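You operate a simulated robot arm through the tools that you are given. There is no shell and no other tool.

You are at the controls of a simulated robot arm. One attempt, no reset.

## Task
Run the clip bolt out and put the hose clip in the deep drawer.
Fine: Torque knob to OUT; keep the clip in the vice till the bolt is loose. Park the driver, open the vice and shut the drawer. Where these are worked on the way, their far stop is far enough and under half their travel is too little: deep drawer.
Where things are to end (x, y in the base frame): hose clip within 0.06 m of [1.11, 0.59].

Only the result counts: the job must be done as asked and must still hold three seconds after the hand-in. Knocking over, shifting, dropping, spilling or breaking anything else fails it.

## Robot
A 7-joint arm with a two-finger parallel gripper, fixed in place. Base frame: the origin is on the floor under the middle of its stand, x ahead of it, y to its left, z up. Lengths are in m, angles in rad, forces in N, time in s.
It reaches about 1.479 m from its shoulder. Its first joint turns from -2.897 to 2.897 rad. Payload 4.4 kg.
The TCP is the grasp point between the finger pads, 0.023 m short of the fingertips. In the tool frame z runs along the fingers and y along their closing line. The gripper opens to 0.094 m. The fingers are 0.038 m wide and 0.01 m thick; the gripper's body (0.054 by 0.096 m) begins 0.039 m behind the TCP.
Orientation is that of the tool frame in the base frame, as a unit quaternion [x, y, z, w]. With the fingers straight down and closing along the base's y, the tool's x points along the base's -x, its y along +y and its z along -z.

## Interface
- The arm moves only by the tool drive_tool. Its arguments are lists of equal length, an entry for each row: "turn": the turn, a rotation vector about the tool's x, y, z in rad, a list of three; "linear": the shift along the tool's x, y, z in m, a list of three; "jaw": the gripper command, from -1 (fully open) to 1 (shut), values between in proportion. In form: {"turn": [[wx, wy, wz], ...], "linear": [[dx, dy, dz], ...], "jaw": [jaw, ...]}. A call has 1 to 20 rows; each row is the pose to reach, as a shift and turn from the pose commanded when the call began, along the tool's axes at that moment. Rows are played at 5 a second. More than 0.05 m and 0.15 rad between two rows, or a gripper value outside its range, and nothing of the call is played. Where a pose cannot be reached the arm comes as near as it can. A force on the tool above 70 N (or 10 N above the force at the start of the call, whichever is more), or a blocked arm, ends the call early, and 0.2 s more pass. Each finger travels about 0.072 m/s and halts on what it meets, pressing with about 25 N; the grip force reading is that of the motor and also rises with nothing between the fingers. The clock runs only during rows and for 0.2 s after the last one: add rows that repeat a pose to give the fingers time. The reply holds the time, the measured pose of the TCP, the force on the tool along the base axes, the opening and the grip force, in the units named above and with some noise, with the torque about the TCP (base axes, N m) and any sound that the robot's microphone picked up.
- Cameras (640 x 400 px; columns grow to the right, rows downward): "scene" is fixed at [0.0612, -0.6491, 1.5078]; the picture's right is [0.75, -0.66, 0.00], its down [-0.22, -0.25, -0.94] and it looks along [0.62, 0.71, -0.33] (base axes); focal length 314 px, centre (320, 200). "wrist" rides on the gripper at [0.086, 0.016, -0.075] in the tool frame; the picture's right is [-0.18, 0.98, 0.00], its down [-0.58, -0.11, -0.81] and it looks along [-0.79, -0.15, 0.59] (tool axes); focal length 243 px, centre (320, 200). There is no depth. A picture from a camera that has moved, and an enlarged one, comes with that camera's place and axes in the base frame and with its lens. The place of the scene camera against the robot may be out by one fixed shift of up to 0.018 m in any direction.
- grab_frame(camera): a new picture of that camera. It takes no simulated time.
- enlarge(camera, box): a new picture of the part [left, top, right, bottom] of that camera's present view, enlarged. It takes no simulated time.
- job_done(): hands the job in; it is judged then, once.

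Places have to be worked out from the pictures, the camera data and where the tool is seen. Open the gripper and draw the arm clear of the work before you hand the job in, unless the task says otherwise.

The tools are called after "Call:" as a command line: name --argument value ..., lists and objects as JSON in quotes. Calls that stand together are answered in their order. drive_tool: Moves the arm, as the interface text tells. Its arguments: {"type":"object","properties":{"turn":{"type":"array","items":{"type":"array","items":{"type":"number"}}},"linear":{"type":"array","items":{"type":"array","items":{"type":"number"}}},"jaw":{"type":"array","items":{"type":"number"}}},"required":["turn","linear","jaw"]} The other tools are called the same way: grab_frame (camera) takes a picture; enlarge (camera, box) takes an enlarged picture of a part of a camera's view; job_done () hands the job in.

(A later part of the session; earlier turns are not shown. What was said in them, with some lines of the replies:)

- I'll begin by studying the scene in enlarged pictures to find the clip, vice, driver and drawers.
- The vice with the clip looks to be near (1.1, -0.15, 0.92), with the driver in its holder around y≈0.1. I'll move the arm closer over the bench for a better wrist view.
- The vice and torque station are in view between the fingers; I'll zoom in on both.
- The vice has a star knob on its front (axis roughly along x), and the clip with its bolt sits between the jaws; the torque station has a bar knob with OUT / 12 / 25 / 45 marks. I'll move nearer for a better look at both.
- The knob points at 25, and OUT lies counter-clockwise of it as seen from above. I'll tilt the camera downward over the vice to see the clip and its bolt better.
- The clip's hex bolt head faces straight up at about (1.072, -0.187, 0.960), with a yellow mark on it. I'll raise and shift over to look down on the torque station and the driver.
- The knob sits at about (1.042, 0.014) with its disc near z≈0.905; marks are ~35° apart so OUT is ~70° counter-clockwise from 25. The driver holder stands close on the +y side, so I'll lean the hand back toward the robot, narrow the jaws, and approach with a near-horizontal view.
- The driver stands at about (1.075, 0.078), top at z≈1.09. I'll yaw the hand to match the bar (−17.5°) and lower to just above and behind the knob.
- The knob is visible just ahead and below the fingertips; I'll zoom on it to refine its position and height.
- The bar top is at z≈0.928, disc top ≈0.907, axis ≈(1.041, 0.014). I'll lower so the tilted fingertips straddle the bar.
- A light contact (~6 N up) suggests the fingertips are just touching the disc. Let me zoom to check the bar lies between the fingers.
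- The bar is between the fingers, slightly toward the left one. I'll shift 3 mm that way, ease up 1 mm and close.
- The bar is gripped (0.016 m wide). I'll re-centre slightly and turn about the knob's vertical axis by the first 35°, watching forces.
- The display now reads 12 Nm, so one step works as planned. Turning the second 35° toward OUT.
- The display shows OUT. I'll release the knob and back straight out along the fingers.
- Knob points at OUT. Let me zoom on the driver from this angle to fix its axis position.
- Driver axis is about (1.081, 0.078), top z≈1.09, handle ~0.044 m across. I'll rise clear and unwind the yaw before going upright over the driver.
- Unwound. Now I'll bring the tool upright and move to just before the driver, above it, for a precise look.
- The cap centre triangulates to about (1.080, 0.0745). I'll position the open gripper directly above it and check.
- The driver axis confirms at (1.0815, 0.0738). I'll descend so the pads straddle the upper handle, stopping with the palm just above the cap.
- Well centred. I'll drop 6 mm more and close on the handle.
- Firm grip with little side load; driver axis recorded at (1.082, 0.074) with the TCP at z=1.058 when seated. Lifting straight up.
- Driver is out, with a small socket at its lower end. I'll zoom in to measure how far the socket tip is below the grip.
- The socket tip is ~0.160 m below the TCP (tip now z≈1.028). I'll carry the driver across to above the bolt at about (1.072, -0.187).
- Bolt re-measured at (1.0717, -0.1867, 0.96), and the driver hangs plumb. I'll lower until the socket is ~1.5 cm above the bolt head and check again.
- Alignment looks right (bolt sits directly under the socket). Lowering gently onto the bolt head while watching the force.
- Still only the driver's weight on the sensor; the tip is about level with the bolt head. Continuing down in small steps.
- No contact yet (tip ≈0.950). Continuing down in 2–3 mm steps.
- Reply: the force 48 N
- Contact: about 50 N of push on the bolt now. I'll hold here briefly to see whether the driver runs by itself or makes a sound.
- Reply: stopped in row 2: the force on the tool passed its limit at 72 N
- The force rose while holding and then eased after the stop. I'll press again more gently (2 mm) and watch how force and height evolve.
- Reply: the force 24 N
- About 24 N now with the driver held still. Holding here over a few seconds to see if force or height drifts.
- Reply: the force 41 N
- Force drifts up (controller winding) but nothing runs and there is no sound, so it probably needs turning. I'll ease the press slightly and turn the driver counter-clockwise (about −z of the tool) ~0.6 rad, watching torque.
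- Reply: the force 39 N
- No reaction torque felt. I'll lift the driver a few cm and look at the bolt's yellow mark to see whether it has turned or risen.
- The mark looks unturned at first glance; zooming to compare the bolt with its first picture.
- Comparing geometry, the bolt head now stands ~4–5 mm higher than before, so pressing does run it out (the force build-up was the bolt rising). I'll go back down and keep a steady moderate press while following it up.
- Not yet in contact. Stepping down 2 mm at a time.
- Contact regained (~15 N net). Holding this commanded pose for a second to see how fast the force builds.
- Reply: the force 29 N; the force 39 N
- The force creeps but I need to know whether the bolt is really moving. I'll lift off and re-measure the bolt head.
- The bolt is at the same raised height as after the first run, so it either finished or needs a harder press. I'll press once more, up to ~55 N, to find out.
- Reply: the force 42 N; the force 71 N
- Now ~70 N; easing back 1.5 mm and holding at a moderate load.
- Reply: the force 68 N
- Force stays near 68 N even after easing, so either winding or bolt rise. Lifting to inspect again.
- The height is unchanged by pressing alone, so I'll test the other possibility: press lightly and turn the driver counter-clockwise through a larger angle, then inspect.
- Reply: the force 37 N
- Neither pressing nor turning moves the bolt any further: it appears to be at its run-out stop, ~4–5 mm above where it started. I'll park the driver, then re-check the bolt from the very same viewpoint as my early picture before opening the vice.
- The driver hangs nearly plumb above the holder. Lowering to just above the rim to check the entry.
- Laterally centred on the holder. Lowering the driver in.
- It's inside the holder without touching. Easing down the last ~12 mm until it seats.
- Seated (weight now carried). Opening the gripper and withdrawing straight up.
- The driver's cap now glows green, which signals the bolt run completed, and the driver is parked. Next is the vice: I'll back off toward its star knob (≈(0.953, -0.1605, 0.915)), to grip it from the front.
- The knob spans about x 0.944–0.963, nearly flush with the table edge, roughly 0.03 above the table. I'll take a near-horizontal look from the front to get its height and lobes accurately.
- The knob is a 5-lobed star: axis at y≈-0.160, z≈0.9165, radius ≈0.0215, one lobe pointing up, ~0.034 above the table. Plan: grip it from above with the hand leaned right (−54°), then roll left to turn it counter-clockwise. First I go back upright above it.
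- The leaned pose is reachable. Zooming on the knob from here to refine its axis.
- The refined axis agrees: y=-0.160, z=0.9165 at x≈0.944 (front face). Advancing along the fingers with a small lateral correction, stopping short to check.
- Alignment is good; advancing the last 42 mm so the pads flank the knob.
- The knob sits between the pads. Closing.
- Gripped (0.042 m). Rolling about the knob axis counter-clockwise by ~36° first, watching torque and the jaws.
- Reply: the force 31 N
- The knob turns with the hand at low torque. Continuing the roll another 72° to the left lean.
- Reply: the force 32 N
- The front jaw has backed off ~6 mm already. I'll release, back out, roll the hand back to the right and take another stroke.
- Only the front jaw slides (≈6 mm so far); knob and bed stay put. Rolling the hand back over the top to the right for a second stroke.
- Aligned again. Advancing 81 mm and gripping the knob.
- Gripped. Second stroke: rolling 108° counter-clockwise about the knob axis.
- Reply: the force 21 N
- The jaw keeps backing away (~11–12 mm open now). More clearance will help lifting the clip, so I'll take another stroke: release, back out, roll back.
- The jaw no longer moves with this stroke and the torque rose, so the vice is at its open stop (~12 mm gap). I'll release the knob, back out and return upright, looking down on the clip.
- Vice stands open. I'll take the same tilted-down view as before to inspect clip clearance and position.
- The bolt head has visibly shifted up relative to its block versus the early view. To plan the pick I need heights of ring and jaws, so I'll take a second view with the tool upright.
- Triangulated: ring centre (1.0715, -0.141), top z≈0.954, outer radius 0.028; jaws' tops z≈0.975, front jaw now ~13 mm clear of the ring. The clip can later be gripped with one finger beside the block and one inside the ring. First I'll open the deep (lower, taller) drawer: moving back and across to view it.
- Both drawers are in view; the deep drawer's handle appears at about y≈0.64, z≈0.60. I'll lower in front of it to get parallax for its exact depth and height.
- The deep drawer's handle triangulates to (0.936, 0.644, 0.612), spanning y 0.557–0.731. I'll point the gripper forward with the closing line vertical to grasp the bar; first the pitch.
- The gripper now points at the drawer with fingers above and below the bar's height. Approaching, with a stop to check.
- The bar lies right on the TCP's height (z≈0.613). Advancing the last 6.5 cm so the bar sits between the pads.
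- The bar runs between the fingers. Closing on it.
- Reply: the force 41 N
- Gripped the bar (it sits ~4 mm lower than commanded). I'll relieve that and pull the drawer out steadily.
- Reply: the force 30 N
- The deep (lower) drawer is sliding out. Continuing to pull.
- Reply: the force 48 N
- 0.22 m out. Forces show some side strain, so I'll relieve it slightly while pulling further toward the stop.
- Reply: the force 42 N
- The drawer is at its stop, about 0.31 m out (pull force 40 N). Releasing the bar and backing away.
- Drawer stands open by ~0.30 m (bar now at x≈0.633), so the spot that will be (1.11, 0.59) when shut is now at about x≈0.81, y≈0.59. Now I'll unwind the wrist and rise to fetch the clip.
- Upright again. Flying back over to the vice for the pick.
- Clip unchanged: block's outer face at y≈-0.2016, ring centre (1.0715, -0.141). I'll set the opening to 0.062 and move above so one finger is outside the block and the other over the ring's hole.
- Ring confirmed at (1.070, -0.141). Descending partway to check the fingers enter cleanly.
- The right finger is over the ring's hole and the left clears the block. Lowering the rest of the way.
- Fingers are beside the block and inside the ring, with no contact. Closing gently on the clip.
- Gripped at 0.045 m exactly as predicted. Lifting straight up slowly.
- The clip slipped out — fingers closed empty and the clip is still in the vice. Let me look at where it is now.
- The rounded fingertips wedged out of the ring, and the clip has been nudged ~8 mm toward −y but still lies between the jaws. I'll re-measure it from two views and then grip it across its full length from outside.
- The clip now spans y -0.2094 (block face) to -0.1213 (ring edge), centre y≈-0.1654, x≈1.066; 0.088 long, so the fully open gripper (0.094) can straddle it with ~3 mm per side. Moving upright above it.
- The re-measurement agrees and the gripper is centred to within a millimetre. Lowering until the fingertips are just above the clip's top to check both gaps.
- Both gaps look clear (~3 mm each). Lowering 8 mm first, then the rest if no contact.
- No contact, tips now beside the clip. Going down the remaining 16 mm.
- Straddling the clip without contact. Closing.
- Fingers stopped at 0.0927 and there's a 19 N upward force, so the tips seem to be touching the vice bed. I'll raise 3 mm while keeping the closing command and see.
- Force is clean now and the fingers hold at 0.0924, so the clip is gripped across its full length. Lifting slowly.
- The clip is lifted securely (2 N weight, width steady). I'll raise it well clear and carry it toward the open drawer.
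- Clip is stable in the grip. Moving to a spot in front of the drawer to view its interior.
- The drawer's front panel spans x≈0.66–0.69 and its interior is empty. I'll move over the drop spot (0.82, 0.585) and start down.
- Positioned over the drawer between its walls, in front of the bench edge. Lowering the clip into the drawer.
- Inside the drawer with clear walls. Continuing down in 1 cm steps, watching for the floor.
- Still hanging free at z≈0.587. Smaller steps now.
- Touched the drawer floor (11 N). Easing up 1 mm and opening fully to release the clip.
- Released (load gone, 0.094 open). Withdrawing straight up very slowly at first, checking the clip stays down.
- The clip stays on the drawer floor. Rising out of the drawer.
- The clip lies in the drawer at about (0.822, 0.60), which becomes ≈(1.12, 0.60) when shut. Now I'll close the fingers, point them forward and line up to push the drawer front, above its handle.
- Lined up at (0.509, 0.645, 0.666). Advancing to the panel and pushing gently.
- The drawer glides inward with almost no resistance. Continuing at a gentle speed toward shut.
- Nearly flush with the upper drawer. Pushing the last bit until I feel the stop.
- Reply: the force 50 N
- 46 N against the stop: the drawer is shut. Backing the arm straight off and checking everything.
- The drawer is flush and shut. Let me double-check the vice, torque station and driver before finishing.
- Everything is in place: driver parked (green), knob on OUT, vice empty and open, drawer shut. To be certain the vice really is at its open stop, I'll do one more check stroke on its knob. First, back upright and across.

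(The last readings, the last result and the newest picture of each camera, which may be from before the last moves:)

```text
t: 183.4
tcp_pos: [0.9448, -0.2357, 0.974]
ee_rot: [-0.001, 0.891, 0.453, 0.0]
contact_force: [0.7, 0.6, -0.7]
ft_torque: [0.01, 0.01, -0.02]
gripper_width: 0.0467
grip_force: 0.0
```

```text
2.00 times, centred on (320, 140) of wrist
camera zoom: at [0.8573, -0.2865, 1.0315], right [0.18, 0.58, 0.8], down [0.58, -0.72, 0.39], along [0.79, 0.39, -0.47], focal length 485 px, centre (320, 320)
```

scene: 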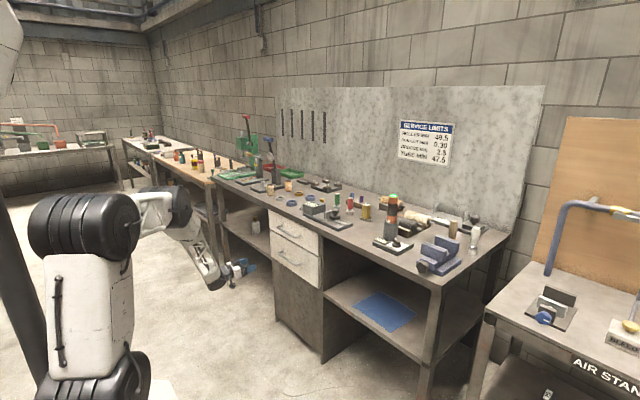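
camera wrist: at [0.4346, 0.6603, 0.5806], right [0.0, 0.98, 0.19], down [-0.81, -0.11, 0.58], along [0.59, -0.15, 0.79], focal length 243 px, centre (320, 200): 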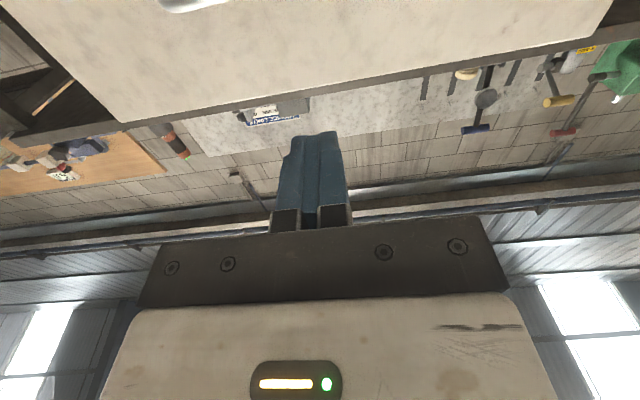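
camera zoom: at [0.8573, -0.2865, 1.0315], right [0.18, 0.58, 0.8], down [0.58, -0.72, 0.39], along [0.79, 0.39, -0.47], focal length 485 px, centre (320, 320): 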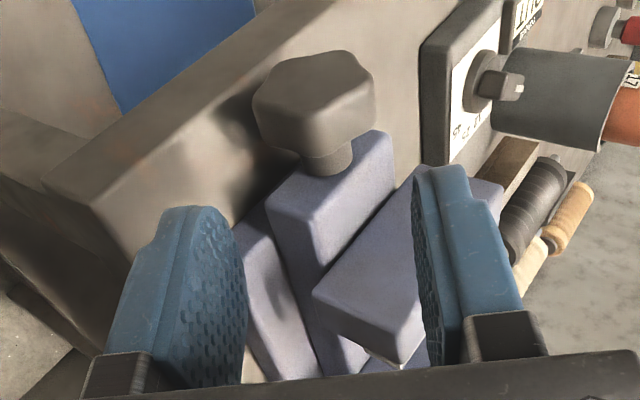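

Call:
drive_tool --turn '[[0, 0, 0], [0, 0, 0], [0, 0, 0], [0, 0, 0], [0, 0, 0], [0, 0, 0], [0, 0, 0]]' --linear '[[0, -0.0015, 0.03], [0, -0.0015, 0.055], [0, -0.0015, 0.07], [0, -0.0015, 0.08], [0, -0.0015, 0.08], [0, -0.0015, 0.08], [0, -0.0015, 0.08]]' --jaw '[0, 0, 0, 0, 0.5, 1, 1]'

Call:
enlarge --camera "wrist" --box '[220, 40, 420, 240]'

```text
t: 185.0
tcp_pos: [0.9444, -0.1715, 0.9252]
ee_rot: [0.0, 0.891, 0.454, 0.0]
contact_force: [10.2, -12.9, -18.2]
ft_torque: [-0.35, -0.64, -1.18]
gripper_width: 0.0414
grip_force: 44.9
```

```text
2.00 times, centred on (320, 140) of wrist
camera zoom: at [0.8577, -0.2238, 0.9824], right [0.18, 0.58, 0.79], down [0.58, -0.72, 0.39], along [0.79, 0.39, -0.47], focal length 485 px, centre (320, 320)
```

zoom: 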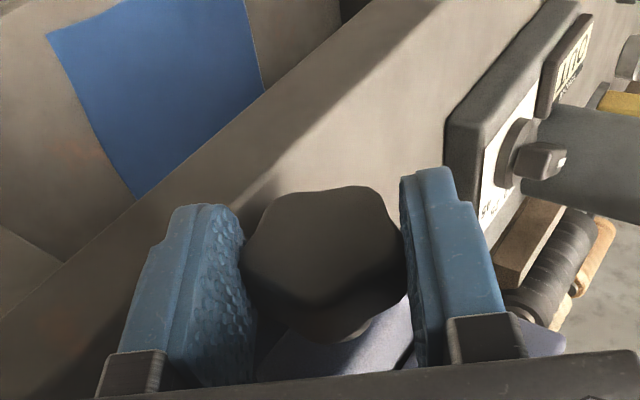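

Gripped. Turning just ~0.25 rad further open to feel whether it is against its stop.

Call:
drive_tool --turn '[[0.063, 0, 0], [0.126, 0, 0], [0.189, 0, 0], [0.252, 0, 0], [0.252, 0, 0]]' --linear '[[0, 0.001, 0], [0, 0.002, 0.0001], [0, 0.003, 0.0003], [0, 0.0041, 0.0005], [0, 0.0041, 0.0005]]' --jaw '[1, 1, 1, 1, 1]'

Call:
enlarge --camera "wrist" --box '[220, 40, 420, 240]'

```text
t: 186.2
tcp_pos: [0.9443, -0.169, 0.9272]
ee_rot: [0.0, 0.941, 0.338, -0.001]
contact_force: [8.6, -16.9, -50.3]
ft_torque: [0.57, -0.09, -0.64]
gripper_width: 0.0407
grip_force: 44.8
```

```text
2.00 times, centred on (320, 140) of wrist
camera zoom: at [0.857, -0.2045, 0.9954], right [0.18, 0.76, 0.62], down [0.58, -0.6, 0.55], along [0.79, 0.26, -0.55], focal length 485 px, centre (320, 320)
```

zoom: 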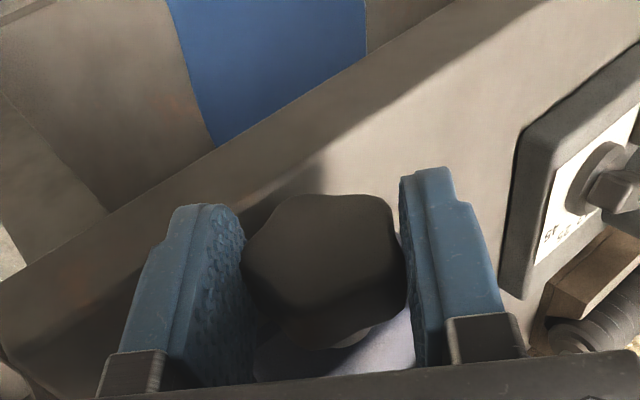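

The knob stays put while the hand slips slightly and force builds: the vice is at its open stop. Releasing and retreating.

Call:
drive_tool --turn '[[0, 0, 0], [0, 0, 0], [0, 0, 0], [0, 0, 0], [0, 0, 0], [0, 0, 0]]' --linear '[[0, 0, 0], [0, 0, 0], [0, 0, 0], [0, 0, -0.03], [0, 0, -0.06], [0, 0, -0.1]]' --jaw '[0, 0, 0, 0, 0, 0]'

Call:
drive_tool --turn '[[0.1, 0, 0], [0.2, 0, 0], [0.3, 0, 0], [0.4, 0, 0], [0.5, 0, 0], [0.6, 0, 0], [0.688, 0, 0], [0.688, 0, 0]]' --linear '[[0.02, 0, -0.03], [0.05, 0.01, -0.06], [0.08, 0.02, -0.09], [0.11, 0.03, -0.12], [0.14, 0.04, -0.14], [0.18, 0.05, -0.16], [0.21, 0.06, -0.18], [0.24, 0.08, -0.2]]' --jaw '[-0.3, -0.6, -1, -1, -1, -1, -1, -1]'

Call:
enlarge --camera "scene" --box '[360, 185, 490, 285]'

Call:
grab_frame --camera "scene"

```text
t: 187.6
tcp_pos: [0.9454, -0.2327, 1.0067]
ee_rot: [0.0, 0.941, 0.338, -0.001]
contact_force: [-0.3, 0.3, -0.4]
ft_torque: [0.01, -0.01, 0.0]
gripper_width: 0.0471
grip_force: 0.0
```

```text
t: 189.4
tcp_pos: [0.7052, -0.2994, 1.2107]
ee_rot: [-0.001, 1.0, 0.001, -0.001]
contact_force: [-0.5, 0.4, -0.7]
ft_torque: [-0.01, -0.02, -0.02]
gripper_width: 0.094
grip_force: 0.0
```

```text
4.00 times, centred on (425, 235) of scene
camera zoom: at [0.0612, -0.6491, 1.5078], right [0.75, -0.66, 0.0], down [-0.22, -0.25, -0.94], along [0.62, 0.71, -0.33], focal length 1256 px, centre (-100, 60)
```

zoom: 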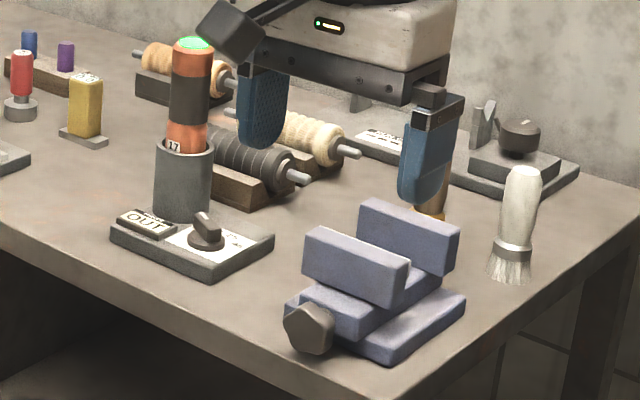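

```text
taken
```

scene: 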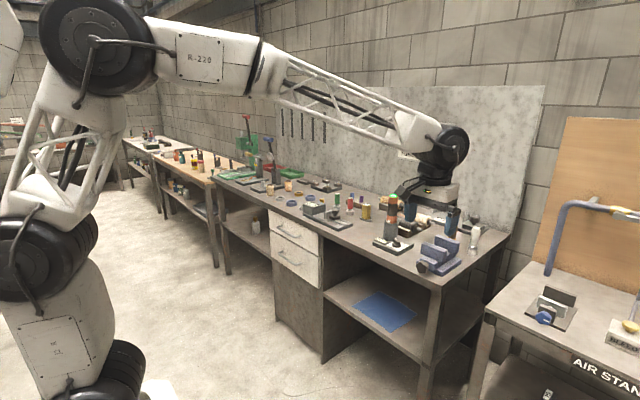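

All is as it should be. Drawing the arm back to near its starting pose, gripper open, clear of the work.

Call:
drive_tool --turn '[[0, 0, 0], [0, 0, 0], [0, 0, 0], [0, 0, 0], [0, 0, 0], [0, 0, 0], [0, 0, 0], [0, 0, 0], [0, 0, 0], [0, 0, 0], [0, 0, 0], [0, 0, 0]]' --linear '[[0.01, 0.03, -0.03], [0.02, 0.07, -0.05], [0.03, 0.11, -0.07], [0.04, 0.15, -0.09], [0.05, 0.19, -0.11], [0.06, 0.23, -0.13], [0.06, 0.27, -0.15], [0.06, 0.31, -0.17], [0.06, 0.35, -0.17], [0.06, 0.39, -0.17], [0.06, 0.42, -0.17], [0.06, 0.42, -0.17]]' --jaw '[-1, -1, -1, -1, -1, -1, -1, -1, -1, -1, -1, -1]'

Call:
grab_frame --camera "scene"

Call:
enlarge --camera "scene" --box '[220, 170, 500, 330]'

```text
t: 192.0
tcp_pos: [0.6439, 0.1203, 1.3831]
ee_rot: [0.001, 1.0, 0.001, 0.001]
contact_force: [0.8, 0.0, 0.2]
ft_torque: [0.01, -0.01, 0.04]
gripper_width: 0.094
grip_force: 0.1
```

```text
taken
```

scene: 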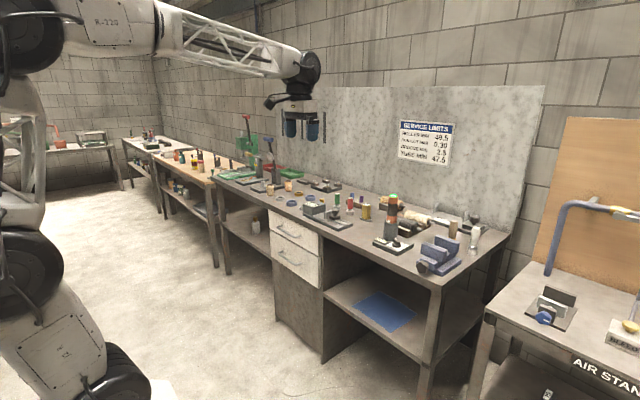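

```text
2.29 times, centred on (360, 250) of scene
camera zoom: at [0.0612, -0.6491, 1.5078], right [0.75, -0.66, 0.0], down [-0.22, -0.25, -0.94], along [0.62, 0.71, -0.33], focal length 718 px, centre (229, 86)
```

zoom: 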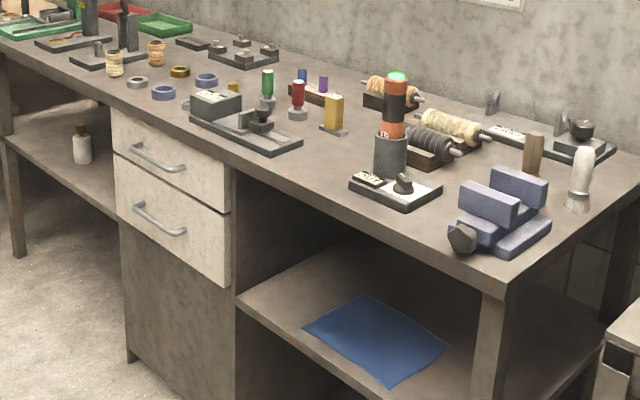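

The final pictures show the torque knob on OUT, the driver parked with its green light on, the vice open and empty, and the deep drawer shut with the clip inside. The arm is clear with the gripper open, so I'm handing the job in.

Call:
job_done

```text
The job is handed in.
```

I ran the clip bolt out and put the hose clip in the deep drawer. I've handed the job in, but no verdict has come back.

- **Torque knob:** it is on OUT, and the station display reads OUT.
- **Bolt:** the clip stayed in the vice while I pressed the driver on. The bolt head rose about 4–5 mm, and after that neither more pressing nor turning moved it. The driver's cap has been lit green since I parked it, which I took to mean the run finished.
- **Driver:** it is parked in its holder.
- **Vice:** it is open as far as it goes. I turned the knob again at the end and it would not move further.
- **Clip:** I set it on the floor of the deep drawer, the lower and taller of the two. With the drawer shut I work out its place as about (1.12, 0.60), inside the 0.06 m allowed. That is calculated from where I put it down, since it can't be seen once the drawer is shut.
- **Drawer:** I pulled it out to its stop, about 0.30 m, then pushed it shut to the stop.

My first try at lifting the clip slipped. It moved the clip about 8 mm between the open jaws, and the second grip held. Nothing else looked moved or knocked over in the last pictures. The arm is back near its starting pose with the gripper open.
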